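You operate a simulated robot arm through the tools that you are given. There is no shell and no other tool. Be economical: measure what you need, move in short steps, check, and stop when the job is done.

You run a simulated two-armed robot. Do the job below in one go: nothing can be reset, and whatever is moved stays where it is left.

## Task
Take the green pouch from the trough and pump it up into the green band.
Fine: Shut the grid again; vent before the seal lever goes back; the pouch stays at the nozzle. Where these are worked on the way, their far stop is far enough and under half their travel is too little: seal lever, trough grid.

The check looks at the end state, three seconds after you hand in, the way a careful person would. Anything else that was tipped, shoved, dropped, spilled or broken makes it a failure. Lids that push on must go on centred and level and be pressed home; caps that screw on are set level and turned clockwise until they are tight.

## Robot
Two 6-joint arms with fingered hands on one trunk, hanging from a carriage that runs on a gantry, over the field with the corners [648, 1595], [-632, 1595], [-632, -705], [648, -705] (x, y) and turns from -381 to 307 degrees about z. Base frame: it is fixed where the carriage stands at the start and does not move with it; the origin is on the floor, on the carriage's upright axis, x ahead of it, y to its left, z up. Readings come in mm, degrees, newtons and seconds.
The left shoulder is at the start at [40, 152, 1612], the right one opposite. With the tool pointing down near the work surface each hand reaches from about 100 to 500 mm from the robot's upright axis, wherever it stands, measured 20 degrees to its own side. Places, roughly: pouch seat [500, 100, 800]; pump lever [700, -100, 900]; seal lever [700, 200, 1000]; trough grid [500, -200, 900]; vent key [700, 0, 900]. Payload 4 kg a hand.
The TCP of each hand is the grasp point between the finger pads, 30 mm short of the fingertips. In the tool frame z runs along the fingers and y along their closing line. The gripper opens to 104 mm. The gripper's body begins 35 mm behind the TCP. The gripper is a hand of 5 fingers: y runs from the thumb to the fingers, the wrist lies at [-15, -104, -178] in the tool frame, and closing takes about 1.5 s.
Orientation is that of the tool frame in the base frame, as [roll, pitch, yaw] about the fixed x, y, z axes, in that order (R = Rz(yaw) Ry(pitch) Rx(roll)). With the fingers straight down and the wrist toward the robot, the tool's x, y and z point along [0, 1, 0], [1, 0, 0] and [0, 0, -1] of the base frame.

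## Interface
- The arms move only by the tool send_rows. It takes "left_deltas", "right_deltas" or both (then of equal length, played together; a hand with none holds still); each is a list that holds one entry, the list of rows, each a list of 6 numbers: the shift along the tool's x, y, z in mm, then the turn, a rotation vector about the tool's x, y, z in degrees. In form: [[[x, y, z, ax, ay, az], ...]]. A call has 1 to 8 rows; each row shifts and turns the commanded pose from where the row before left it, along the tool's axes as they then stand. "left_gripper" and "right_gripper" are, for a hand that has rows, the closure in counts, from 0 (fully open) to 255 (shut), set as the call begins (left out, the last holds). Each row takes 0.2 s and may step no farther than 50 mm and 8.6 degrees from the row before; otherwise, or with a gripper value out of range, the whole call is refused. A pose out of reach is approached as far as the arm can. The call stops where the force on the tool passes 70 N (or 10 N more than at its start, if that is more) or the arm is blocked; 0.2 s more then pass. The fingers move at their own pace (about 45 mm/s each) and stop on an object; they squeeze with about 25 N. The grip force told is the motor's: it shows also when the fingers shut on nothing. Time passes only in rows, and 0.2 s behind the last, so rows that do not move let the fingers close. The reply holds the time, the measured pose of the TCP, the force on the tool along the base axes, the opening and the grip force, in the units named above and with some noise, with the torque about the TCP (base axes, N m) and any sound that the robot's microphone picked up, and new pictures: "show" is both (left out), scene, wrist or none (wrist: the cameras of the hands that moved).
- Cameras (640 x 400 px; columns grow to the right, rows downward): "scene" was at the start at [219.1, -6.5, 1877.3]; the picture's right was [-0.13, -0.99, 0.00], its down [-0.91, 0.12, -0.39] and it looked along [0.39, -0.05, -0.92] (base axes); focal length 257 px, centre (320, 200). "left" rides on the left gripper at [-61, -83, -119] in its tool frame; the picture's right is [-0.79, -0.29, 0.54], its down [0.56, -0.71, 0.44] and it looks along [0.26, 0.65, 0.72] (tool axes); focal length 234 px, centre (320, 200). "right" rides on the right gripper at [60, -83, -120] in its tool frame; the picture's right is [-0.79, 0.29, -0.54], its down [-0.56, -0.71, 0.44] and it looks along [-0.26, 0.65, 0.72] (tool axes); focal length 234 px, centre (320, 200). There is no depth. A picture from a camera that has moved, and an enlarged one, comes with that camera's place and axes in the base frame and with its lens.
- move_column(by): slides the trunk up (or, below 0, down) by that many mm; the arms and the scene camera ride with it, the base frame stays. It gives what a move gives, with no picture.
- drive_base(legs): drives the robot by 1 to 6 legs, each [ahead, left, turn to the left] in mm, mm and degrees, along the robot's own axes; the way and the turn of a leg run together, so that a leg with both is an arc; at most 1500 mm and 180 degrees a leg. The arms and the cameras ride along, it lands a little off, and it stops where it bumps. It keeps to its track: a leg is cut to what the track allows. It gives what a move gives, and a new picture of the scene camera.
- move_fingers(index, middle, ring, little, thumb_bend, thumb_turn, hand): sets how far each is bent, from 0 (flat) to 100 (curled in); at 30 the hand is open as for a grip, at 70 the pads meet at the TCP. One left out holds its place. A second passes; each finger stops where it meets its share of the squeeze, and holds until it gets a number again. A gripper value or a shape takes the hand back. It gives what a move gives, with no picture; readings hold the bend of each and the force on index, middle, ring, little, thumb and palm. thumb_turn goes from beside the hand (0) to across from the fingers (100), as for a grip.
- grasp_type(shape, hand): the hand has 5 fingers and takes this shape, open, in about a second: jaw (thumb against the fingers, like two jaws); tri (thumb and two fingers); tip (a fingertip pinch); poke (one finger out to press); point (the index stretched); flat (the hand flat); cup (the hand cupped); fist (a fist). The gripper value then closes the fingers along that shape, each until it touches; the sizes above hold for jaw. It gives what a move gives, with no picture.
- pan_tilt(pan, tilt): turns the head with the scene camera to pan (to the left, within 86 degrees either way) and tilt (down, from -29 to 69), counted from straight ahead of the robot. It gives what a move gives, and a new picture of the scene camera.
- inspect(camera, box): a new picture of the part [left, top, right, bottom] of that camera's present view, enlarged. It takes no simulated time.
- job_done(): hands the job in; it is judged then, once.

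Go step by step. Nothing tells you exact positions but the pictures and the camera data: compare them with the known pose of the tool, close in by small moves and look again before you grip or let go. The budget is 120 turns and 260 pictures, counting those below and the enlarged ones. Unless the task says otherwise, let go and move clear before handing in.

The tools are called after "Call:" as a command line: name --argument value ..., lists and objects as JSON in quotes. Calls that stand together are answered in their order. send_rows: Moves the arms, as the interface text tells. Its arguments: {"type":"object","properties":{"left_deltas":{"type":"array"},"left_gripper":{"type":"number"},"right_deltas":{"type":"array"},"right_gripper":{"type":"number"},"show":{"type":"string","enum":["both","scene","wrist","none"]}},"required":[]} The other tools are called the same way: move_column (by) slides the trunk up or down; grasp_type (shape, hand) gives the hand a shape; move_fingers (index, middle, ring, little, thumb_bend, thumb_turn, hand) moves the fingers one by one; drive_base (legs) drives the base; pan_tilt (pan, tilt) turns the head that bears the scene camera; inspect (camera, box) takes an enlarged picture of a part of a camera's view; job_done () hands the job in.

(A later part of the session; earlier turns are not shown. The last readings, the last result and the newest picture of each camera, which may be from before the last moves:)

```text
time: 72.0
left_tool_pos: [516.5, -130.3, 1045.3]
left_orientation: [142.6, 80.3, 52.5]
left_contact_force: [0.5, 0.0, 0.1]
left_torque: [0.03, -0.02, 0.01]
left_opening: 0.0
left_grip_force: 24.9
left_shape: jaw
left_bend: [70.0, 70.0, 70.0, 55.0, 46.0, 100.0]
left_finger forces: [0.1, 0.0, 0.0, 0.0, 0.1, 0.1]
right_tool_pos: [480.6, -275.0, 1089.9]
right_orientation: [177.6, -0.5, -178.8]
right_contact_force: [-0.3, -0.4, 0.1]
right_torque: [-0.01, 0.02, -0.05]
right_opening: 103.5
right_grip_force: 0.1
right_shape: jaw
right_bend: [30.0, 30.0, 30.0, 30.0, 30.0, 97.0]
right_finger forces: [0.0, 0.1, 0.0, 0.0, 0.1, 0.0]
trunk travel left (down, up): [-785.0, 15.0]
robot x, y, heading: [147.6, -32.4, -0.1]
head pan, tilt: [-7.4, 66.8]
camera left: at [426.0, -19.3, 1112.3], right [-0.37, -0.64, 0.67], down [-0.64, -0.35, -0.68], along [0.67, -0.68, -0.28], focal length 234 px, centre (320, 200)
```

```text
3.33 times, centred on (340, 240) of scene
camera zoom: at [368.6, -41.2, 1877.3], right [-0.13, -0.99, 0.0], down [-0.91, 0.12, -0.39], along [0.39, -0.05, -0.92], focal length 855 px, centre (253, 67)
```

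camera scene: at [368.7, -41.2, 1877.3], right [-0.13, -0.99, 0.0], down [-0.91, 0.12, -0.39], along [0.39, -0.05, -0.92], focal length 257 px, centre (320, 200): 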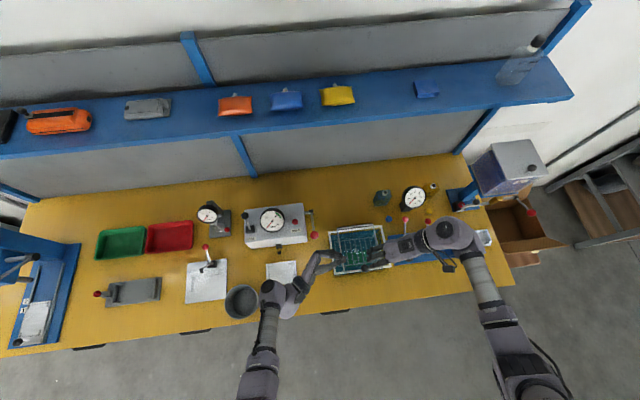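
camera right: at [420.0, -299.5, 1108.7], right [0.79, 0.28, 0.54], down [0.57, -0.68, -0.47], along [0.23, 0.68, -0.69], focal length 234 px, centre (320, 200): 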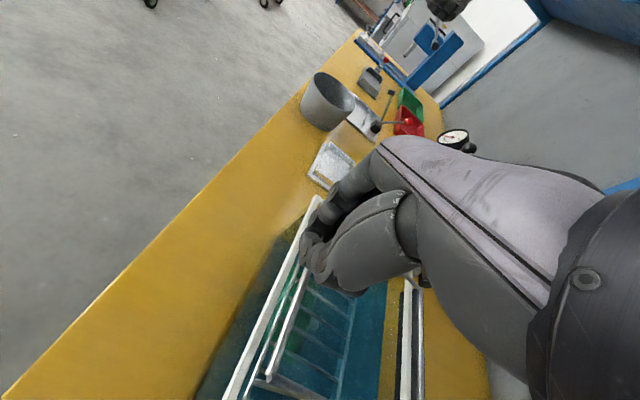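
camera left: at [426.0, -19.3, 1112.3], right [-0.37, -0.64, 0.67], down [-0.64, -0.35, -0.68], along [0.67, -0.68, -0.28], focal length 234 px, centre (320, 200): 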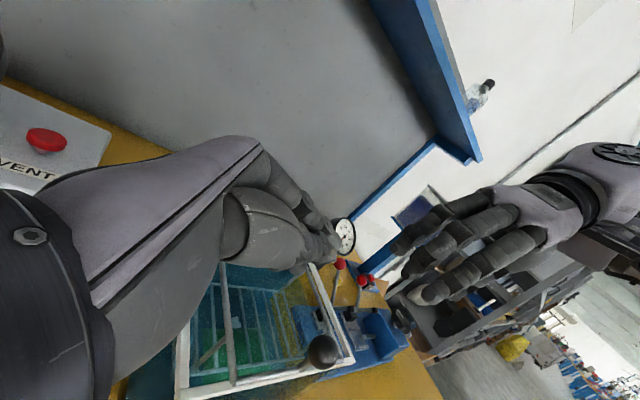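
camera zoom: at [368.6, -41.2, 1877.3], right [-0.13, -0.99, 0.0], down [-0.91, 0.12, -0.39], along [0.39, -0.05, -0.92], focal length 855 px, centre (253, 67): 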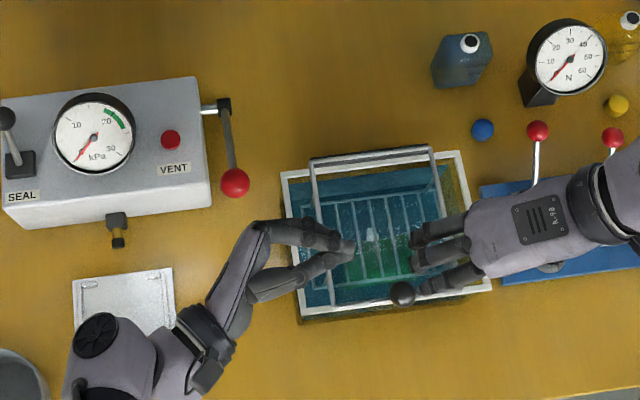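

Left reach is confirmed. I back the left off and the right regrips the knob.

Call:
send_rows --left_deltas '[[[-12, -6, -28, 0, 0, 0], [-12, -6, -28, 0, 0, 0], [-12, 0, -28, 0, 0, 0], [0, 0, -20, 0, 0, 0], [0, 0, 0, 0, 0, 0]]]' --right_deltas '[[[0, 0, 0, 0, 0, 0], [0, 21, 20, 0, 0, 0], [0, 21, 20, 0, 0, 0], [0, 21, 40, 0, 0, 0], [3, 0, 43, 0, 0, 0]]]' --show "none"

Call:
send_rows --right_deltas '[[[0, 0, 0, 0, 0, 0], [0, 0, 0, 0, 0, 0], [0, 0, 0, 0, 0, 0], [0, 0, 0, 0, 0, 0], [0, 0, 0, 0, 0, 0], [0, 0, 0, 0, 0, 0], [0, 0, 0, 0, 0, 0]]]' --right_gripper 255 --show "wrist"

```text
time: 73.2
left_tool_pos: [501.3, -37.0, 1097.4]
left_orientation: [138.6, 80.7, 48.4]
left_contact_force: [0.3, -0.5, 0.4]
left_torque: [0.0, 0.01, 0.02]
left_opening: 0.2
left_grip_force: 24.8
left_shape: jaw
left_bend: [70.0, 70.0, 70.0, 55.0, 46.0, 100.0]
left_finger forces: [0.0, 0.0, 0.0, 0.1, 0.0, 0.0]
right_tool_pos: [475.4, -207.3, 967.3]
right_orientation: [177.5, -0.5, -178.9]
right_contact_force: [0.3, -0.9, -0.1]
right_torque: [0.0, -0.02, 0.01]
right_opening: 103.6
right_grip_force: 0.0
right_shape: jaw
right_bend: [30.0, 30.0, 30.0, 30.0, 30.0, 97.0]
right_finger forces: [0.1, 0.0, 0.0, 0.0, 0.1, 0.0]
trunk travel left (down, up): [-785.0, 15.0]
robot x, y, heading: [150.4, -31.5, -0.1]
head pan, tilt: [-7.4, 66.8]
```

```text
time: 74.8
left_tool_pos: [502.6, -38.1, 1097.3]
left_orientation: [138.6, 80.6, 48.5]
left_contact_force: [-0.2, 0.1, -0.1]
left_torque: [0.02, 0.01, -0.03]
left_opening: 0.1
left_grip_force: 25.4
left_shape: jaw
left_bend: [70.0, 70.0, 70.0, 55.0, 46.0, 100.0]
left_finger forces: [0.0, 0.1, 0.0, 0.0, 0.1, 0.0]
right_tool_pos: [475.7, -208.1, 969.0]
right_orientation: [177.6, -0.6, -178.9]
right_contact_force: [-0.1, -2.0, -2.5]
right_torque: [0.01, 0.0, -0.01]
right_opening: 12.0
right_grip_force: 25.2
right_shape: jaw
right_bend: [70.0, 70.0, 70.0, 55.0, 76.0, 100.0]
right_finger forces: [11.6, 4.5, 0.0, 0.1, 18.9, 0.0]
trunk travel left (down, up): [-785.0, 15.0]
robot x, y, heading: [149.8, -32.7, -0.1]
head pan, tilt: [-7.4, 66.8]
camera right: at [418.1, -298.0, 1083.9], right [0.79, 0.28, 0.55], down [0.57, -0.68, -0.47], along [0.24, 0.68, -0.69], focal length 234 px, centre (320, 200)
```

right: 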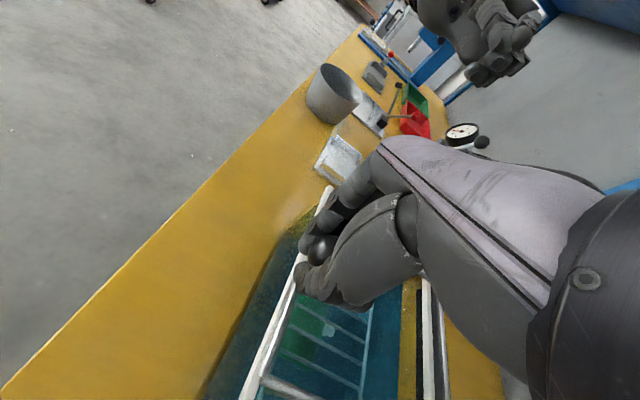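

Call:
send_rows --right_deltas '[[[-1.9, 0, -11.4, 0, 0, 0], [-2.7, 0, -11.1, 0, 0, 0], [-3.5, 0, -11, 0, 0, 0], [-4, 0, -10.6, 0, 0, 0], [-4.5, 0, -10.4, 0, 0, 0], [-5.2, 0, -10, 0, 0, 0], [-6, 0, -9.6, 0, 0, 0], [-6.5, 0, -9.1, 0, 0, 0]]]' --show "none"

Call:
send_rows --right_deltas '[[[-7, 0, -8.6, 0, 0, 0], [-7.5, 0, -8, 0, 0, 0], [-3, 0, -7.5, 0, 5, 0], [-6, 0, -8, 0, 5, 0], [-7, 0, -8, 0, 5, 0], [-8, 0, -7, 0, 5, 0], [-6.8, 0, -7.8, 0, 0, 0], [-8, 0, -5.5, 0, 0, 0]]]' --show "none"

Call:
send_rows --right_deltas '[[[-8.5, 0, -4.5, 0, 0, 0], [-9, 0, -2.5, 0, 0, 0]]]' --show "wrist"

Call:
inspect --camera "scene" --box '[260, 180, 420, 300]'

```text
time: 76.6
left_tool_pos: [503.7, -38.0, 1096.6]
left_orientation: [139.0, 80.6, 48.8]
left_contact_force: [0.2, 0.3, -0.5]
left_torque: [-0.01, -0.01, -0.01]
left_opening: 0.2
left_grip_force: 24.8
left_shape: jaw
left_bend: [70.0, 70.0, 70.0, 55.0, 46.0, 100.0]
left_finger forces: [0.1, 0.0, 0.0, 0.0, 0.1, 0.0]
right_tool_pos: [510.0, -208.8, 1052.7]
right_orientation: [177.6, -0.5, -178.8]
right_contact_force: [6.5, -1.0, -11.9]
right_torque: [-0.08, 0.23, -0.06]
right_opening: 9.6
right_grip_force: 24.7
right_shape: jaw
right_bend: [70.0, 70.0, 70.0, 55.0, 79.0, 100.0]
right_finger forces: [0.0, 7.4, 9.6, 0.0, 0.0, 0.1]
trunk travel left (down, up): [-785.0, 15.0]
robot x, y, heading: [146.2, -38.2, -0.2]
head pan, tilt: [-7.4, 66.8]
```

```text
time: 78.4
left_tool_pos: [502.4, -37.6, 1097.2]
left_orientation: [139.8, 80.5, 49.7]
left_contact_force: [0.1, 0.4, 0.8]
left_torque: [-0.01, 0.04, 0.0]
left_opening: 0.0
left_grip_force: 24.9
left_shape: jaw
left_bend: [70.0, 70.0, 70.0, 55.0, 46.0, 100.0]
left_finger forces: [0.1, 0.0, 0.0, 0.0, 0.0, 0.0]
right_tool_pos: [571.0, -208.9, 1102.6]
right_orientation: [177.3, -20.5, -177.9]
right_contact_force: [-5.1, 9.6, 1.1]
right_torque: [0.2, 0.16, 0.07]
right_opening: 7.9
right_grip_force: 25.0
right_shape: jaw
right_bend: [70.0, 70.0, 70.0, 55.0, 81.0, 100.0]
right_finger forces: [0.0, 7.6, 6.7, 0.0, 0.1, 0.1]
trunk travel left (down, up): [-785.0, 15.0]
robot x, y, heading: [150.0, -34.3, -0.2]
head pan, tilt: [-7.4, 66.8]
```

```text
time: 79.0
left_tool_pos: [501.4, -36.4, 1098.7]
left_orientation: [139.6, 80.5, 49.5]
left_contact_force: [0.3, -1.0, 0.2]
left_torque: [-0.02, -0.04, 0.03]
left_opening: 0.2
left_grip_force: 25.1
left_shape: jaw
left_bend: [70.0, 70.0, 70.0, 55.0, 46.0, 100.0]
left_finger forces: [0.0, 0.0, 0.1, 0.0, 0.0, 0.0]
right_tool_pos: [588.9, -207.8, 1106.9]
right_orientation: [176.6, -20.8, -177.5]
right_contact_force: [-26.1, 13.7, 57.5]
right_torque: [0.33, 1.32, 0.04]
right_opening: 8.9
right_grip_force: 25.3
right_shape: jaw
right_bend: [70.0, 70.0, 70.0, 55.0, 83.0, 100.0]
right_finger forces: [59.9, 6.5, 5.8, 0.1, 29.1, 0.0]
trunk travel left (down, up): [-785.0, 15.0]
robot x, y, heading: [149.9, -32.7, -0.2]
head pan, tilt: [-7.4, 66.8]
camera right: at [577.5, -298.8, 1234.5], right [0.92, 0.3, 0.24], down [0.38, -0.66, -0.64], along [-0.03, 0.69, -0.73], focal length 234 px, centre (320, 200)
```

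right: 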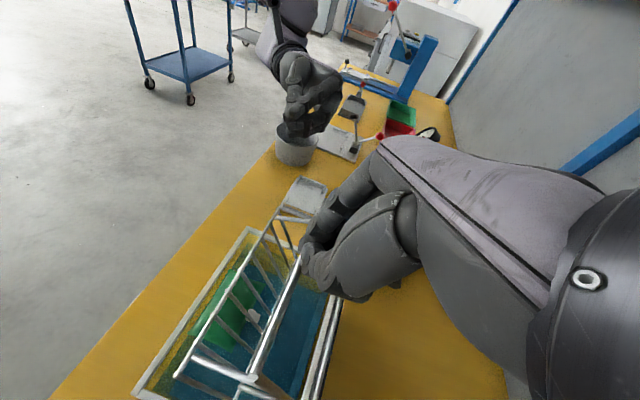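

```text
3.33 times, centred on (340, 240) of scene
camera zoom: at [368.0, -40.8, 1878.4], right [-0.13, -0.99, 0.0], down [-0.91, 0.12, -0.39], along [0.39, -0.05, -0.92], focal length 855 px, centre (253, 67)
```

zoom: 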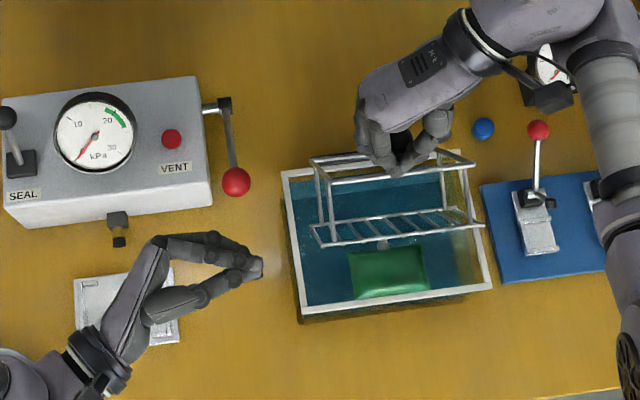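

Call:
send_rows --left_deltas '[[[13.3, -4.6, 32.7, 0, 0, 0], [13.3, -4.6, 32.7, 0, 0, 0], [13.3, -4.6, 32.7, 0, 0, 0], [0, 8, 0, 0, 0, 0]]]' --show "none"

Call:
inspect --camera "scene" --box '[260, 180, 420, 300]'

Call:
inspect --camera "right" --box '[120, 140, 400, 360]'

```text
time: 79.5
left_tool_pos: [496.8, -77.8, 1074.4]
left_orientation: [138.9, 80.5, 48.9]
left_contact_force: [0.0, 1.1, -0.3]
left_torque: [0.01, 0.01, 0.0]
left_opening: 0.2
left_grip_force: 25.4
left_shape: jaw
left_bend: [70.0, 70.0, 70.0, 55.0, 46.0, 100.0]
left_finger forces: [0.0, 0.0, 0.0, 0.1, 0.0, 0.0]
right_tool_pos: [588.6, -205.7, 1105.9]
right_orientation: [176.1, -21.0, -177.0]
right_contact_force: [-10.8, 5.5, 19.7]
right_torque: [0.12, 0.5, 0.09]
right_opening: 8.4
right_grip_force: 25.1
right_shape: jaw
right_bend: [70.0, 70.0, 70.0, 55.0, 83.0, 100.0]
right_finger forces: [0.0, 4.8, 5.0, 0.0, 0.0, 0.1]
trunk travel left (down, up): [-785.0, 15.0]
robot x, y, heading: [150.8, -36.4, -0.1]
head pan, tilt: [-7.4, 66.8]
stopped in row 2 (right hand): the force on the tool passed its limit (the readings are from after the stop); the commanded pose is now the measured one
```

```text
3.33 times, centred on (340, 240) of scene
camera zoom: at [368.0, -40.7, 1876.3], right [-0.13, -0.99, 0.0], down [-0.91, 0.12, -0.39], along [0.39, -0.05, -0.92], focal length 855 px, centre (253, 67)
```

zoom: 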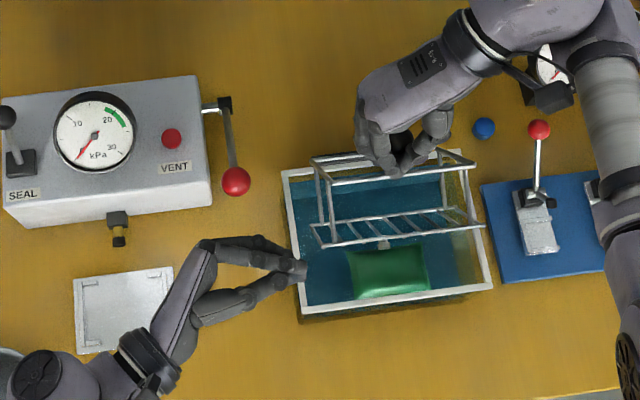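

```text
1.82 times, centred on (260, 250) of right
camera zoom: at [577.3, -298.5, 1233.1], right [0.92, 0.3, 0.24], down [0.38, -0.66, -0.65], along [-0.04, 0.69, -0.72], focal length 426 px, centre (429, 109)
```

zoom: 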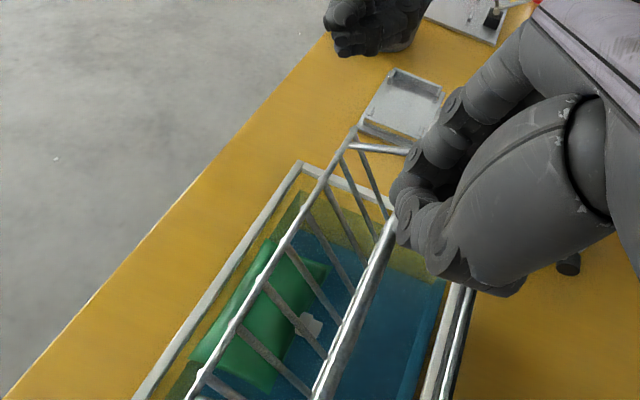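

Call:
send_rows --left_deltas '[[[11.5, -2.9, 26.7, 0, 0, 0], [11.5, -2.9, 26.7, 0, 0, 0], [0, 8, 0, 0, 0, 0]]]' --show "none"

Call:
inspect --camera "scene" --box '[260, 180, 420, 300]'

Call:
inspect --camera "right" --box '[120, 140, 400, 360]'

```text
time: 80.3
left_tool_pos: [500.8, -126.4, 1044.0]
left_orientation: [140.6, 80.6, 50.5]
left_contact_force: [0.4, 0.3, -0.2]
left_torque: [0.0, 0.03, -0.02]
left_opening: 0.3
left_grip_force: 24.9
left_shape: jaw
left_bend: [70.0, 70.0, 70.0, 55.0, 46.0, 100.0]
left_finger forces: [0.0, 0.0, 0.0, 0.0, 0.0, 0.1]
right_tool_pos: [588.4, -205.7, 1106.9]
right_orientation: [176.1, -21.1, -177.1]
right_contact_force: [-12.7, 10.8, 24.6]
right_torque: [0.24, 0.61, 0.03]
right_opening: 8.2
right_grip_force: 24.6
right_shape: jaw
right_bend: [70.0, 70.0, 70.0, 55.0, 83.0, 100.0]
right_finger forces: [34.4, 5.6, 5.6, 0.0, 0.1, 0.0]
trunk travel left (down, up): [-785.0, 15.0]
robot x, y, heading: [145.8, -34.6, 0.2]
head pan, tilt: [-7.4, 66.8]
```

```text
3.33 times, centred on (340, 240) of scene
camera zoom: at [368.1, -40.6, 1877.3], right [-0.13, -0.99, 0.0], down [-0.91, 0.12, -0.39], along [0.39, -0.05, -0.92], focal length 855 px, centre (253, 67)
```

zoom: 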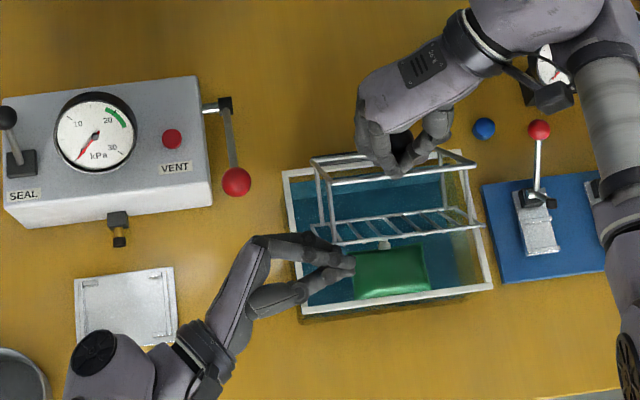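

```text
1.82 times, centred on (260, 250) of right
camera zoom: at [577.3, -298.5, 1233.5], right [0.92, 0.3, 0.24], down [0.38, -0.66, -0.65], along [-0.04, 0.69, -0.72], focal length 426 px, centre (429, 109)
```

zoom: 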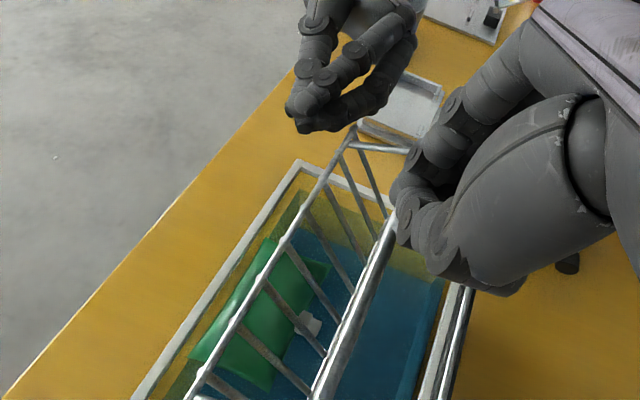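

Call:
send_rows --left_deltas '[[[1, 0, 10, 0, 0, 0], [0, 6, 0, 0, 0, 0], [0, 6, 0, 0, 0, 0]]]' --show "wrist"

Call:
inspect --camera "scene" --box '[280, 190, 400, 280]'

Call:
inspect --camera "right" --box '[120, 140, 400, 360]'

```text
time: 81.1
left_tool_pos: [510.8, -132.5, 1038.7]
left_orientation: [143.7, 80.2, 53.6]
left_contact_force: [-9.2, 4.6, -2.9]
left_torque: [0.12, 0.28, 0.07]
left_opening: 0.0
left_grip_force: 25.0
left_shape: jaw
left_bend: [70.0, 70.0, 70.0, 55.0, 46.0, 100.0]
left_finger forces: [0.0, 0.4, 10.7, 0.0, 0.1, 0.0]
right_tool_pos: [588.5, -206.9, 1106.4]
right_orientation: [176.1, -20.8, -177.2]
right_contact_force: [-6.8, 10.3, 28.7]
right_torque: [0.27, 0.55, 0.05]
right_opening: 8.2
right_grip_force: 24.8
right_shape: jaw
right_bend: [70.0, 70.0, 70.0, 55.0, 83.0, 100.0]
right_finger forces: [35.4, 5.3, 5.8, 0.0, 0.1, 0.0]
trunk travel left (down, up): [-785.0, 15.0]
robot x, y, heading: [146.9, -36.0, -0.0]
head pan, tilt: [-7.4, 66.8]
camera left: at [421.0, -20.8, 1106.5], right [-0.36, -0.64, 0.67], down [-0.65, -0.35, -0.68], along [0.67, -0.68, -0.29], focal length 234 px, centre (320, 200)
```

left: 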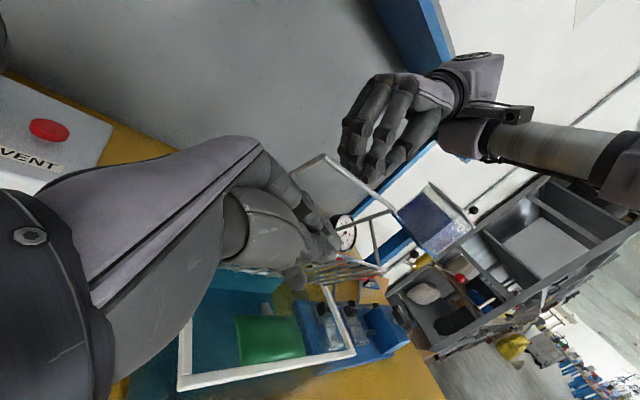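

```text
4.44 times, centred on (340, 235) of scene
camera zoom: at [368.0, -40.5, 1877.1], right [-0.13, -0.99, 0.0], down [-0.91, 0.12, -0.39], along [0.39, -0.05, -0.92], focal length 1140 px, centre (231, 44)
```

zoom: 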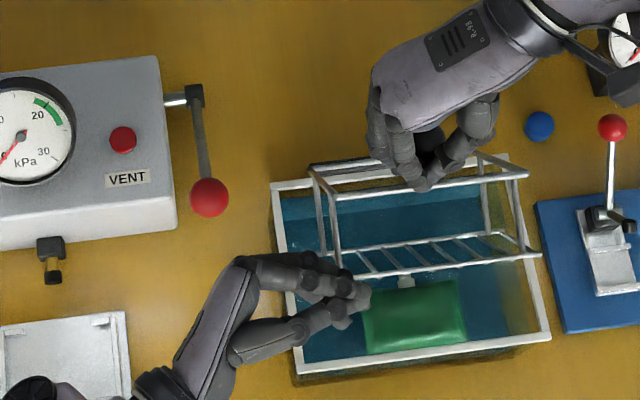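

```text
1.82 times, centred on (260, 250) of right
camera zoom: at [577.5, -298.4, 1233.8], right [0.92, 0.3, 0.24], down [0.38, -0.66, -0.65], along [-0.03, 0.69, -0.72], focal length 426 px, centre (429, 109)
```

zoom: 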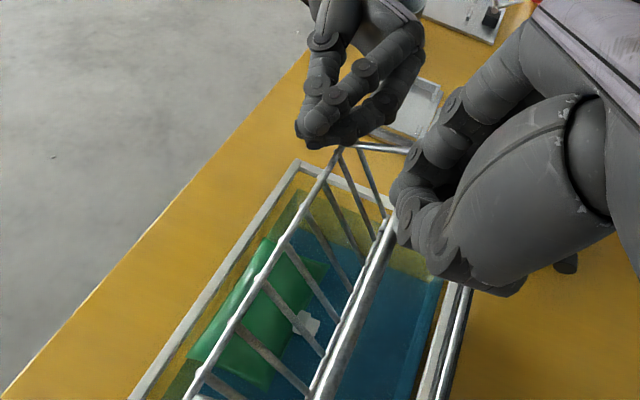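

Left fingers now press on the grid's lower front corner. Push a little further, then open the right hand and check the grid stays up.

Call:
send_rows --left_deltas '[[[0, 4, 2, 0, 0, 0], [0, 4, 2, 0, 0, 0]]]' --show "none"

Call:
send_rows --right_deltas '[[[0, 0, 0, 0, 0, 0], [0, 0, 0, 0, 0, 0], [0, 0, 0, 0, 0, 0], [0, 0, 0, 0, 0, 0], [0, 0, 0, 0, 0, 0], [0, 0, 0, 0, 0, 0]]]' --right_gripper 0 --show "wrist"

Call:
inspect --camera "scene" --box '[280, 190, 400, 280]'

```text
time: 81.7
left_tool_pos: [516.8, -133.7, 1037.7]
left_orientation: [146.1, 80.2, 55.9]
left_contact_force: [-16.3, 12.1, -0.8]
left_torque: [0.25, 0.39, 0.14]
left_opening: 0.0
left_grip_force: 25.2
left_shape: jaw
left_bend: [70.0, 70.0, 70.0, 55.0, 46.0, 100.0]
left_finger forces: [0.1, 0.0, 18.6, 0.0, 0.1, 0.1]
right_tool_pos: [587.7, -205.7, 1106.8]
right_orientation: [176.1, -21.0, -177.2]
right_contact_force: [-5.6, 6.5, 32.1]
right_torque: [0.11, 0.48, 0.06]
right_opening: 8.4
right_grip_force: 24.8
right_shape: jaw
right_bend: [70.0, 70.0, 70.0, 55.0, 83.0, 100.0]
right_finger forces: [36.4, 4.9, 4.5, 0.2, 0.1, 0.0]
trunk travel left (down, up): [-785.0, 15.0]
robot x, y, heading: [150.0, -32.2, 0.3]
head pan, tilt: [-7.4, 66.8]
```

```text
time: 83.1
left_tool_pos: [520.4, -129.8, 1038.4]
left_orientation: [144.3, 79.9, 54.1]
left_contact_force: [-16.5, 15.6, -14.8]
left_torque: [0.35, 0.41, 0.06]
left_opening: 0.0
left_grip_force: 24.8
left_shape: jaw
left_bend: [70.0, 70.0, 70.0, 56.0, 47.0, 100.0]
left_finger forces: [0.0, 0.0, 25.2, 0.7, 0.1, 0.0]
right_tool_pos: [589.3, -202.2, 1105.0]
right_orientation: [175.8, -20.9, -177.0]
right_contact_force: [3.6, 18.6, 33.3]
right_torque: [0.16, 0.37, -0.24]
right_opening: 62.7
right_grip_force: 0.1
right_shape: jaw
right_bend: [30.0, 30.0, 30.0, 30.0, 65.0, 95.0]
right_finger forces: [0.1, 0.1, 0.1, 0.0, 41.1, 0.0]
trunk travel left (down, up): [-785.0, 15.0]
robot x, y, heading: [149.5, -29.7, -0.1]
head pan, tilt: [-7.4, 66.8]
camera right: at [577.3, -295.5, 1232.9], right [0.92, 0.29, 0.24], down [0.38, -0.65, -0.65], along [-0.03, 0.7, -0.72], focal length 234 px, centre (320, 200)
```

right: 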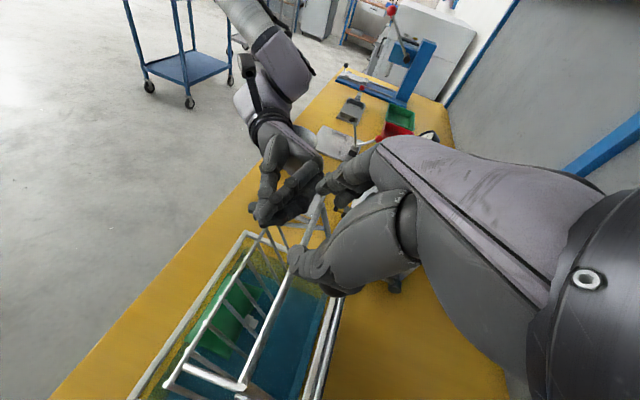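

```text
4.44 times, centred on (340, 235) of scene
camera zoom: at [368.1, -39.5, 1877.1], right [-0.13, -0.99, 0.0], down [-0.91, 0.12, -0.39], along [0.39, -0.05, -0.92], focal length 1140 px, centre (231, 44)
```

zoom: 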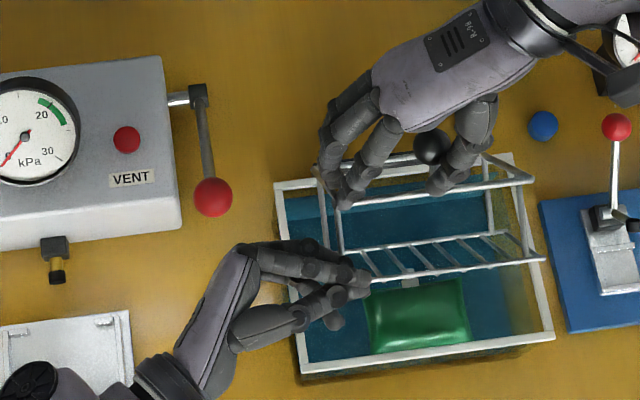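

Call:
send_rows --right_deltas '[[[5, -4, -14, 0, 0, 0], [5, 0, -14, 0, 0, 0]]]' --show "none"

Call:
inspect --camera "scene" --box '[280, 190, 400, 280]'

```text
time: 83.7
left_tool_pos: [521.3, -132.4, 1040.4]
left_orientation: [142.8, 80.0, 52.5]
left_contact_force: [-12.2, 23.4, 6.7]
left_torque: [0.24, 0.21, 0.18]
left_opening: 0.0
left_grip_force: 25.1
left_shape: jaw
left_bend: [70.0, 70.0, 70.0, 56.0, 47.0, 100.0]
left_finger forces: [0.0, 0.1, 24.3, 0.0, 0.0, 0.0]
right_tool_pos: [587.6, -211.7, 1133.9]
right_orientation: [176.4, -21.2, -177.3]
right_contact_force: [0.1, -0.3, 0.4]
right_torque: [-0.01, -0.01, -0.02]
right_opening: 103.8
right_grip_force: 0.0
right_shape: jaw
right_bend: [30.0, 30.0, 30.0, 30.0, 30.0, 97.0]
right_finger forces: [0.1, 0.1, 0.1, 0.0, 0.0, 0.1]
trunk travel left (down, up): [-785.0, 15.0]
robot x, y, heading: [145.8, -35.3, -0.4]
head pan, tilt: [-7.4, 66.8]
```

```text
4.44 times, centred on (340, 235) of scene
camera zoom: at [367.8, -40.0, 1876.9], right [-0.13, -0.99, 0.0], down [-0.91, 0.12, -0.39], along [0.39, -0.05, -0.92], focal length 1140 px, centre (231, 44)
```

zoom: 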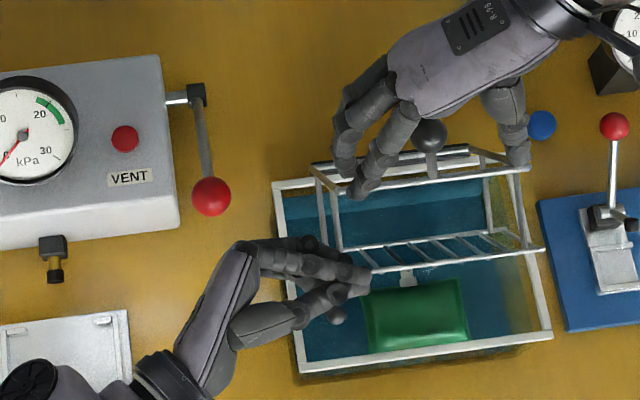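

The left hand holds the grid open and the right is free. I raise the right, bring it forward over the pouch and tilt its fingers slightly away from me (+x) to slip between the front rim and the raised grid.

Call:
send_rows --right_deltas '[[[17.9, 0, -46, 0, 0, 0], [34, -3, 13, 0, -4, 0], [34, -3, 13, 0, -8, 0], [34, -3, 13, 0, -8, 0], [0, 0, 0, 0, -8, 0], [0, 0, 0, 0, -5, 0]]]' --right_gripper 10 --show "both"

Call:
inspect --camera "scene" --box '[280, 190, 400, 280]'

```text
time: 85.1
left_tool_pos: [521.5, -130.8, 1040.5]
left_orientation: [142.9, 79.8, 52.7]
left_contact_force: [-14.1, 21.2, 7.9]
left_torque: [0.13, 0.23, 0.13]
left_opening: 0.0
left_grip_force: 24.9
left_shape: jaw
left_bend: [70.0, 70.0, 70.0, 56.0, 47.0, 100.0]
left_finger forces: [0.0, 0.1, 24.1, 0.0, 0.0, 0.0]
right_tool_pos: [481.6, -226.0, 1173.1]
right_orientation: [176.5, 12.0, -179.3]
right_contact_force: [0.1, 0.0, -0.7]
right_torque: [-0.01, 0.0, -0.02]
right_opening: 100.3
right_grip_force: 0.0
right_shape: jaw
right_bend: [31.0, 31.0, 30.0, 31.0, 31.0, 97.0]
right_finger forces: [0.0, 0.1, 0.0, 0.0, 0.1, 0.0]
trunk travel left (down, up): [-785.0, 15.0]
robot x, y, heading: [150.3, -32.5, -0.0]
head pan, tilt: [-7.4, 66.8]
camera scene: at [367.8, -40.0, 1877.0], right [-0.13, -0.99, 0.0], down [-0.91, 0.12, -0.39], along [0.39, -0.05, -0.92], focal length 257 px, centre (320, 200)
camera right: at [399.3, -317.4, 1272.1], right [0.65, 0.26, 0.71], down [0.65, -0.67, -0.35], along [0.38, 0.7, -0.61], focal length 234 px, centre (320, 200)
```

scene: 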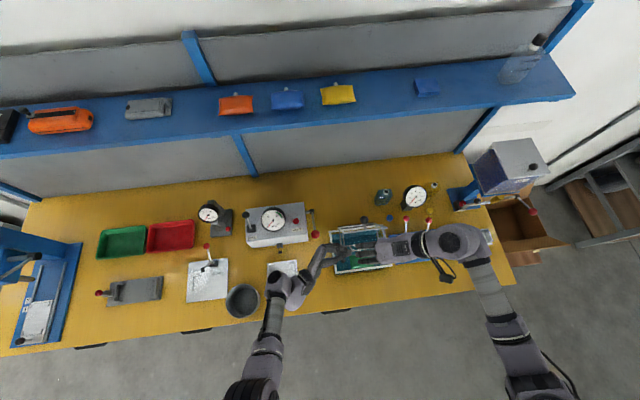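
right: 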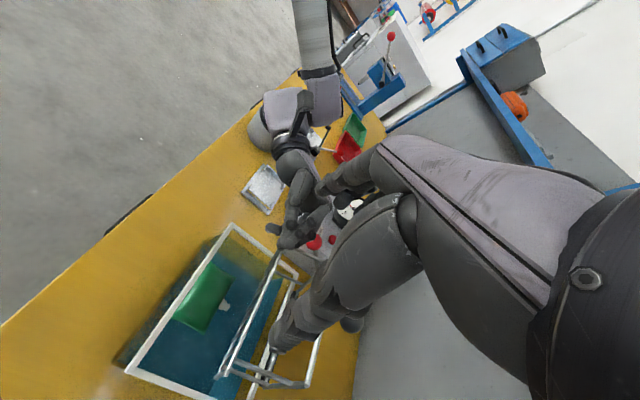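

```text
4.44 times, centred on (340, 235) of scene
camera zoom: at [367.8, -40.0, 1877.0], right [-0.13, -0.99, 0.0], down [-0.91, 0.12, -0.39], along [0.39, -0.05, -0.92], focal length 1140 px, centre (231, 44)
```

zoom: 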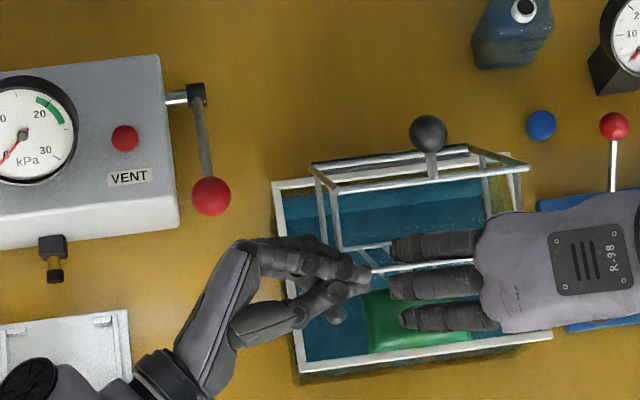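

Call:
send_rows --right_deltas '[[[13.7, 3, -3, 3.5, 0, 0], [0, 0, 40, 0, 0, 0], [0, 0, 40, 0, 0, 0], [0, 0, 40, 0, 0, 0], [0, 0, 40, 0, 0, 0]]]' --show "wrist"

Call:
inspect --camera "scene" --box '[280, 190, 400, 280]'

Call:
inspect --camera "left" --box '[180, 140, 460, 400]'

```text
time: 86.3
left_tool_pos: [519.8, -129.9, 1033.3]
left_orientation: [149.1, 79.2, 59.2]
left_contact_force: [-13.9, 21.2, 6.7]
left_torque: [0.15, 0.41, 0.08]
left_opening: 0.2
left_grip_force: 25.1
left_shape: jaw
left_bend: [70.0, 70.0, 70.0, 56.0, 48.0, 100.0]
left_finger forces: [0.0, 0.0, 18.6, 0.7, 0.0, 0.0]
right_tool_pos: [496.3, -224.2, 1031.2]
right_orientation: [179.5, 11.9, -178.8]
right_contact_force: [-2.2, -7.1, 2.1]
right_torque: [0.18, -0.06, -0.01]
right_opening: 100.4
right_grip_force: 0.1
right_shape: jaw
right_bend: [31.0, 31.0, 34.0, 31.0, 31.0, 97.0]
right_finger forces: [0.0, 0.0, 0.9, 0.0, 0.0, 0.1]
trunk travel left (down, up): [-785.0, 15.0]
robot x, y, heading: [142.5, -33.2, -0.1]
head pan, tilt: [-7.4, 66.8]
stopped in row 5 (right hand): the force on the tool passed its limit (the readings are from after the stop); the commanded pose is now the measured one
camera right: at [413.8, -310.8, 1135.1], right [0.65, 0.3, 0.7], down [0.65, -0.69, -0.32], along [0.39, 0.66, -0.64], focal length 234 px, centre (320, 200)
```

right: 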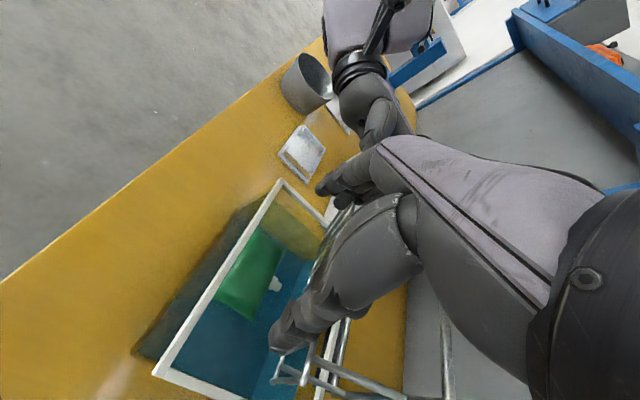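

```text
4.44 times, centred on (340, 235) of scene
camera zoom: at [367.5, -40.1, 1877.0], right [-0.13, -0.99, 0.0], down [-0.91, 0.12, -0.39], along [0.39, -0.05, -0.92], focal length 1140 px, centre (231, 44)
```

zoom: 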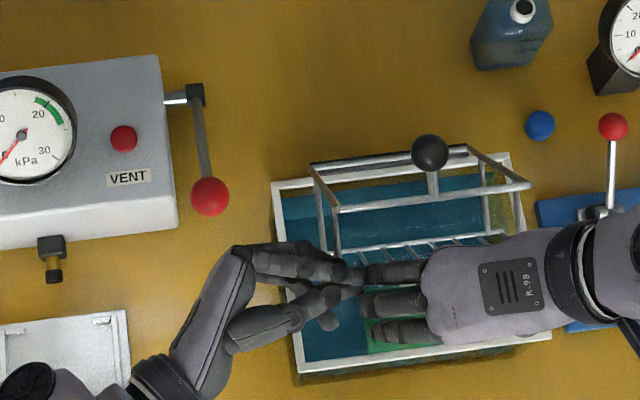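

```text
1.54 times, centred on (320, 270) of left
camera zoom: at [429.6, -20.7, 1103.4], right [-0.36, -0.66, 0.66], down [-0.65, -0.34, -0.69], along [0.67, -0.67, -0.31], focal length 360 px, centre (320, 92)
```

zoom: 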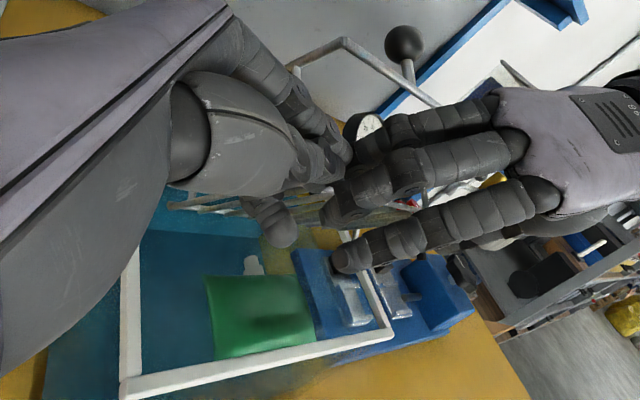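

Right fingers touched the left fingertips. I lift the right a bit, retract the left by ~12 mm (it still overlaps the grid corner), then check.

Call:
send_rows --right_deltas '[[[0, 0, -15, 0, 0, 0], [0, 0, -15, 0, 0, 0], [0, 0, 0, 0, 0, 0], [0, 0, 0, 0, 0, 0]]]' --left_deltas '[[[0, 0, 0, 0, 0, 0], [0, 1, -6, 0, 0, 0], [0, 1, -6, 0, 0, 0], [0, 0, 0, 0, 0, 0]]]' --show "none"

Call:
inspect --camera "scene" --box '[280, 190, 400, 280]'

Call:
inspect --camera "left" --box '[180, 140, 460, 400]'

```text
time: 87.3
left_tool_pos: [524.8, -120.0, 1035.9]
left_orientation: [148.7, 79.2, 58.9]
left_contact_force: [-4.0, 6.8, -1.7]
left_torque: [0.2, 0.07, -0.05]
left_opening: 0.0
left_grip_force: 24.7
left_shape: jaw
left_bend: [70.0, 70.0, 70.0, 56.0, 48.0, 100.0]
left_finger forces: [0.0, 0.0, 8.0, 0.1, 0.0, 0.0]
right_tool_pos: [490.5, -227.1, 1061.1]
right_orientation: [179.4, 11.7, -179.0]
right_contact_force: [-0.6, -0.1, 0.3]
right_torque: [-0.01, 0.02, -0.01]
right_opening: 100.1
right_grip_force: 0.0
right_shape: jaw
right_bend: [31.0, 31.0, 30.0, 31.0, 31.0, 97.0]
right_finger forces: [0.0, 0.1, 0.0, 0.1, 0.0, 0.1]
trunk travel left (down, up): [-785.0, 15.0]
robot x, y, heading: [149.2, -37.9, -0.3]
head pan, tilt: [-7.4, 66.8]
```

```text
4.44 times, centred on (340, 235) of scene
camera zoom: at [368.1, -40.8, 1877.1], right [-0.13, -0.99, 0.0], down [-0.91, 0.12, -0.39], along [0.39, -0.05, -0.92], focal length 1140 px, centre (231, 44)
```

zoom: 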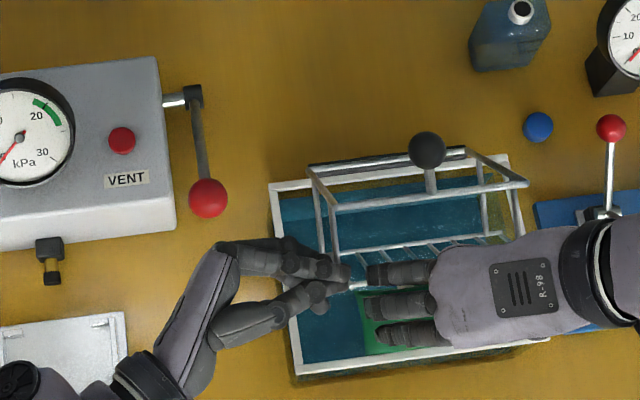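

```text
1.54 times, centred on (320, 270) of left
camera zoom: at [434.0, -11.4, 1106.0], right [-0.36, -0.66, 0.66], down [-0.64, -0.34, -0.69], along [0.68, -0.67, -0.3], focal length 360 px, centre (320, 92)
```

zoom: 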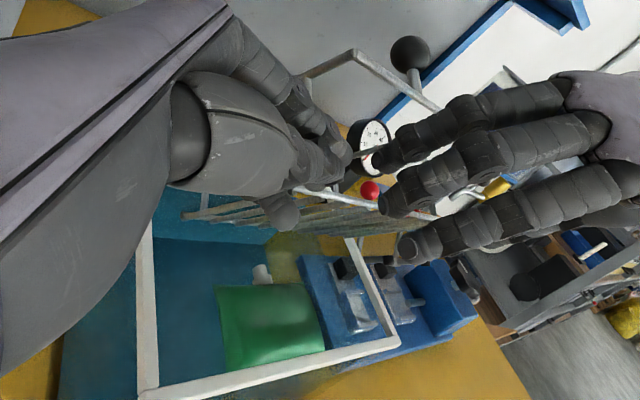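

Call:
send_rows --right_deltas '[[[0, 2, 30, 0, 0, 0], [0, 0, 30, 0, 0, 0], [0, 0, 30, 0, 0, 0]]]' --show "wrist"

Call:
inspect --camera "left" --box '[180, 140, 460, 400]'

Call:
inspect --camera "scene" --box '[280, 190, 400, 280]'

```text
time: 88.1
left_tool_pos: [521.3, -129.0, 1037.7]
left_orientation: [147.4, 79.7, 57.4]
left_contact_force: [0.4, -0.9, 0.1]
left_torque: [-0.02, 0.0, -0.01]
left_opening: 0.1
left_grip_force: 24.7
left_shape: jaw
left_bend: [70.0, 70.0, 70.0, 56.0, 48.0, 100.0]
left_finger forces: [0.1, 0.1, 0.0, 0.0, 0.0, 0.0]
right_tool_pos: [494.4, -232.7, 981.7]
right_orientation: [179.4, 11.3, -178.0]
right_contact_force: [-38.5, -18.0, 42.1]
right_torque: [2.66, -4.59, 1.35]
right_opening: 101.1
right_grip_force: 0.0
right_shape: jaw
right_bend: [31.0, 29.0, 30.0, 31.0, 31.0, 97.0]
right_finger forces: [0.0, 172.3, 154.5, 1.2, 0.1, 5.3]
trunk travel left (down, up): [-785.0, 15.0]
robot x, y, heading: [146.7, -36.5, -0.3]
head pan, tilt: [-7.4, 66.8]
stopped in row 3 (right hand): the force on the tool passed its limit (the readings are from after the stop); the commanded pose is now the measured one
camera right: at [414.9, -319.7, 1085.2], right [0.66, 0.31, 0.69], down [0.66, -0.68, -0.33], along [0.37, 0.67, -0.65], focal length 234 px, centre (320, 200)
```

right: 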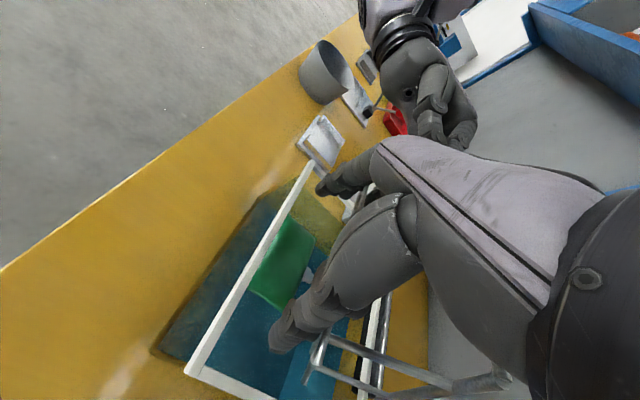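

```text
1.54 times, centred on (320, 270) of left
camera zoom: at [430.5, -18.5, 1107.3], right [-0.36, -0.65, 0.67], down [-0.64, -0.34, -0.68], along [0.67, -0.68, -0.3], focal length 360 px, centre (320, 92)
```

zoom: 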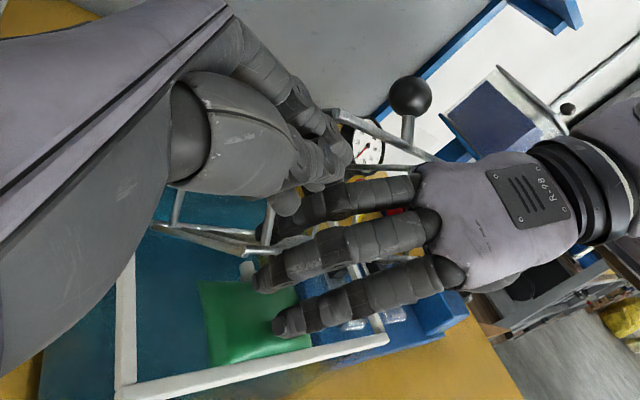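

```text
4.44 times, centred on (340, 235) of scene
camera zoom: at [365.6, -43.8, 1877.5], right [-0.13, -0.99, 0.0], down [-0.91, 0.12, -0.39], along [0.39, -0.06, -0.92], focal length 1140 px, centre (231, 44)
```

zoom: 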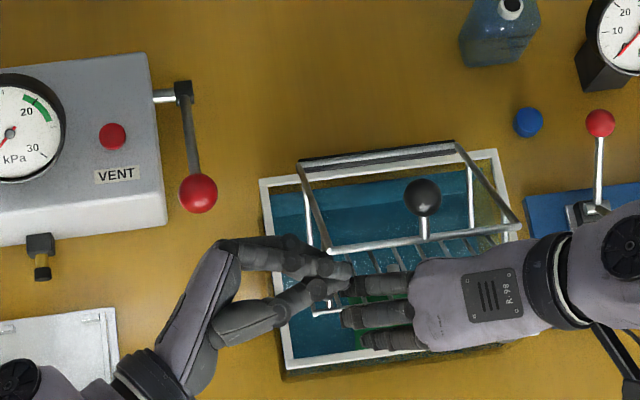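

The grid slipped off the left fingertips and now rests on the right hand's fingers. Plan: retract the left, lift the grid again with the right from below, and this time have the left hand actually grip the cage's front-left leg.

Call:
send_rows --left_deltas '[[[-3, -3, -25, 0, 0, 0], [-3, -3, -25, 0, 0, 0], [0, 0, 0, 0, 0, 0], [0, 0, 0, 0, 0, 0]]]' --right_deltas '[[[0, 0, 0, 0, 0, 0], [0, 0, 0, 0, 0, 0], [-2, 0, -10, 0, 0, 0], [-2, 0, -10, 0, 0, 0]]]' --left_gripper 60 --show "none"

Call:
inspect --camera "scene" --box '[280, 190, 400, 280]'

Call:
inspect --camera "left" --box '[180, 100, 500, 360]'

```text
time: 88.6
left_tool_pos: [517.7, -100.9, 1045.3]
left_orientation: [147.0, 79.7, 57.0]
left_contact_force: [-0.8, 0.3, -0.3]
left_torque: [0.01, 0.01, -0.02]
left_opening: 79.6
left_grip_force: 0.0
left_shape: jaw
left_bend: [27.0, 35.0, 33.0, 31.0, 53.0, 98.0]
left_finger forces: [0.0, 0.1, 0.0, 0.0, 0.0, 0.0]
right_tool_pos: [494.5, -232.0, 980.5]
right_orientation: [179.2, 11.3, -177.9]
right_contact_force: [-31.8, -15.1, 36.9]
right_torque: [2.41, -4.34, 0.99]
right_opening: 101.1
right_grip_force: 0.1
right_shape: jaw
right_bend: [31.0, 29.0, 30.0, 31.0, 31.0, 97.0]
right_finger forces: [0.0, 165.9, 151.5, 1.2, 0.0, 4.6]
trunk travel left (down, up): [-785.0, 15.0]
robot x, y, heading: [149.7, -36.8, -0.1]
head pan, tilt: [-7.4, 66.8]
stopped in row 2 (right hand): the force on the tool passed its limit (the readings are from after the stop); the commanded pose is now the measured one
```

```text
4.44 times, centred on (340, 235) of scene
camera zoom: at [365.4, -44.0, 1876.8], right [-0.13, -0.99, 0.0], down [-0.91, 0.12, -0.39], along [0.39, -0.06, -0.92], focal length 1140 px, centre (231, 44)
```

zoom: 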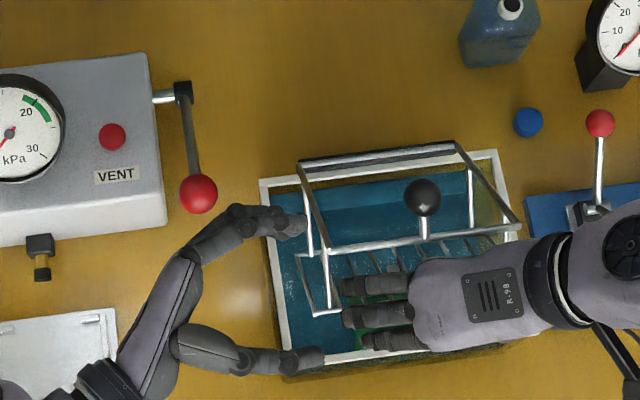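

```text
1.54 times, centred on (340, 230) of left
camera zoom: at [426.9, 9.1, 1114.5], right [-0.36, -0.65, 0.66], down [-0.64, -0.34, -0.69], along [0.67, -0.68, -0.3], focal length 360 px, centre (289, 154)
```

zoom: 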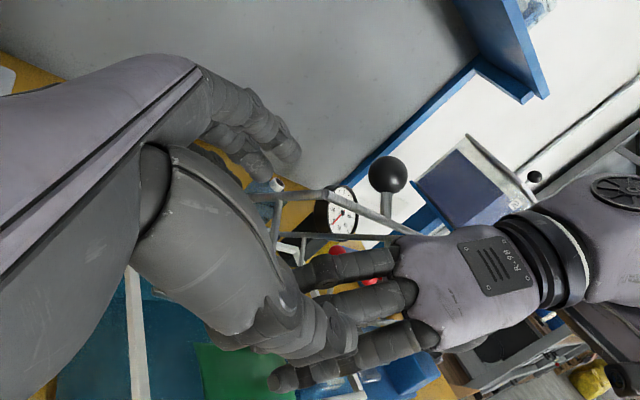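

Call:
send_rows --right_deltas '[[[0, 0, -8, 0, 0, 0], [0, 0, -8, 0, 0, 0]]]' --show "none"

Call:
inspect --camera "scene" --box '[280, 190, 400, 280]'

```text
time: 89.2
left_tool_pos: [522.0, -95.2, 1045.3]
left_orientation: [147.3, 79.4, 57.4]
left_contact_force: [0.3, 0.1, 0.6]
left_torque: [-0.01, 0.04, -0.02]
left_opening: 79.9
left_grip_force: 0.1
left_shape: jaw
left_bend: [27.0, 35.0, 33.0, 31.0, 53.0, 98.0]
left_finger forces: [0.1, 0.0, 0.0, 0.1, 0.0, 0.0]
right_tool_pos: [497.5, -226.4, 997.3]
right_orientation: [179.2, 11.5, -178.2]
right_contact_force: [2.0, 3.5, 1.3]
right_torque: [0.06, -0.82, -0.24]
right_opening: 101.2
right_grip_force: 0.1
right_shape: jaw
right_bend: [31.0, 30.0, 30.0, 31.0, 31.0, 97.0]
right_finger forces: [0.1, 35.2, 37.4, 0.0, 0.0, 0.1]
trunk travel left (down, up): [-785.0, 15.0]
robot x, y, heading: [147.3, -35.9, -0.5]
head pan, tilt: [-7.4, 66.8]
```

```text
4.44 times, centred on (340, 235) of scene
camera zoom: at [367.5, -41.9, 1876.9], right [-0.13, -0.99, 0.0], down [-0.91, 0.12, -0.39], along [0.39, -0.05, -0.92], focal length 1140 px, centre (231, 44)
```

zoom: 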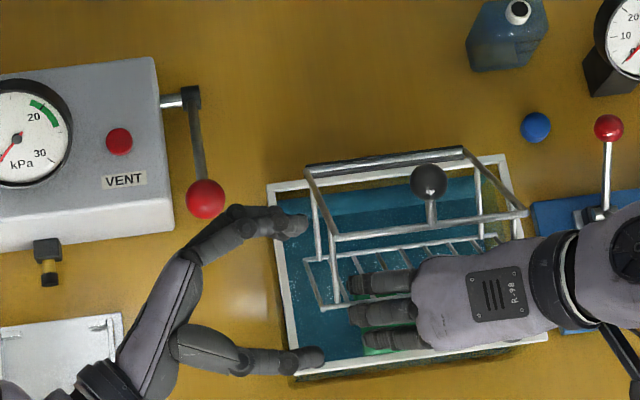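

The grid rides on top of the right fingers, so I lift it with the right hand toward the stop.

Call:
send_rows --right_deltas '[[[-7.4, 0, -10.7, 0, 0, 0], [-7.4, 0, -10.7, 0, 0, 0], [-7.4, 0, -10.7, 0, 0, 0]]]' --show "none"

Call:
inspect --camera "scene" --box '[280, 190, 400, 280]'

Call:
inspect --camera "left" --box '[180, 100, 500, 360]'

```text
time: 90.0
left_tool_pos: [519.7, -96.2, 1046.3]
left_orientation: [146.7, 79.3, 56.8]
left_contact_force: [0.5, -1.4, 0.5]
left_torque: [0.02, -0.01, -0.05]
left_opening: 79.6
left_grip_force: 0.1
left_shape: jaw
left_bend: [27.0, 35.0, 33.0, 31.0, 53.0, 98.0]
left_finger forces: [0.0, 0.0, 0.0, 0.0, 0.0, 0.0]
right_tool_pos: [509.7, -228.2, 1032.4]
right_orientation: [179.3, 11.3, -178.0]
right_contact_force: [-1.8, 0.3, -2.4]
right_torque: [-0.11, 0.07, 0.11]
right_opening: 100.2
right_grip_force: 0.0
right_shape: jaw
right_bend: [31.0, 31.0, 30.0, 31.0, 31.0, 97.0]
right_finger forces: [0.0, 1.8, 0.0, 0.0, 0.0, 0.0]
trunk travel left (down, up): [-785.0, 15.0]
robot x, y, heading: [148.0, -32.6, -0.5]
head pan, tilt: [-7.4, 66.8]
```

```text
4.44 times, centred on (340, 235) of scene
camera zoom: at [366.8, -42.5, 1877.2], right [-0.13, -0.99, 0.0], down [-0.91, 0.12, -0.39], along [0.39, -0.05, -0.92], focal length 1140 px, centre (231, 44)
```

zoom: 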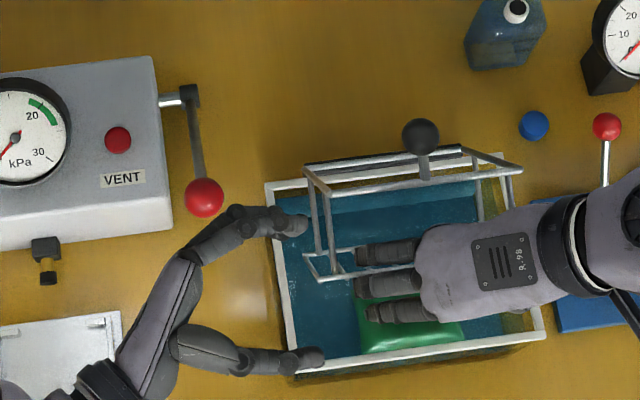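

```text
1.54 times, centred on (340, 230) of left
camera zoom: at [429.6, 13.3, 1115.0], right [-0.36, -0.66, 0.66], down [-0.64, -0.34, -0.69], along [0.68, -0.67, -0.3], focal length 360 px, centre (289, 154)
```

zoom: 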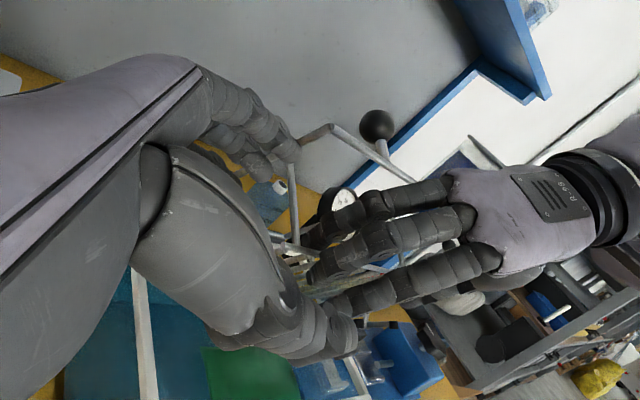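

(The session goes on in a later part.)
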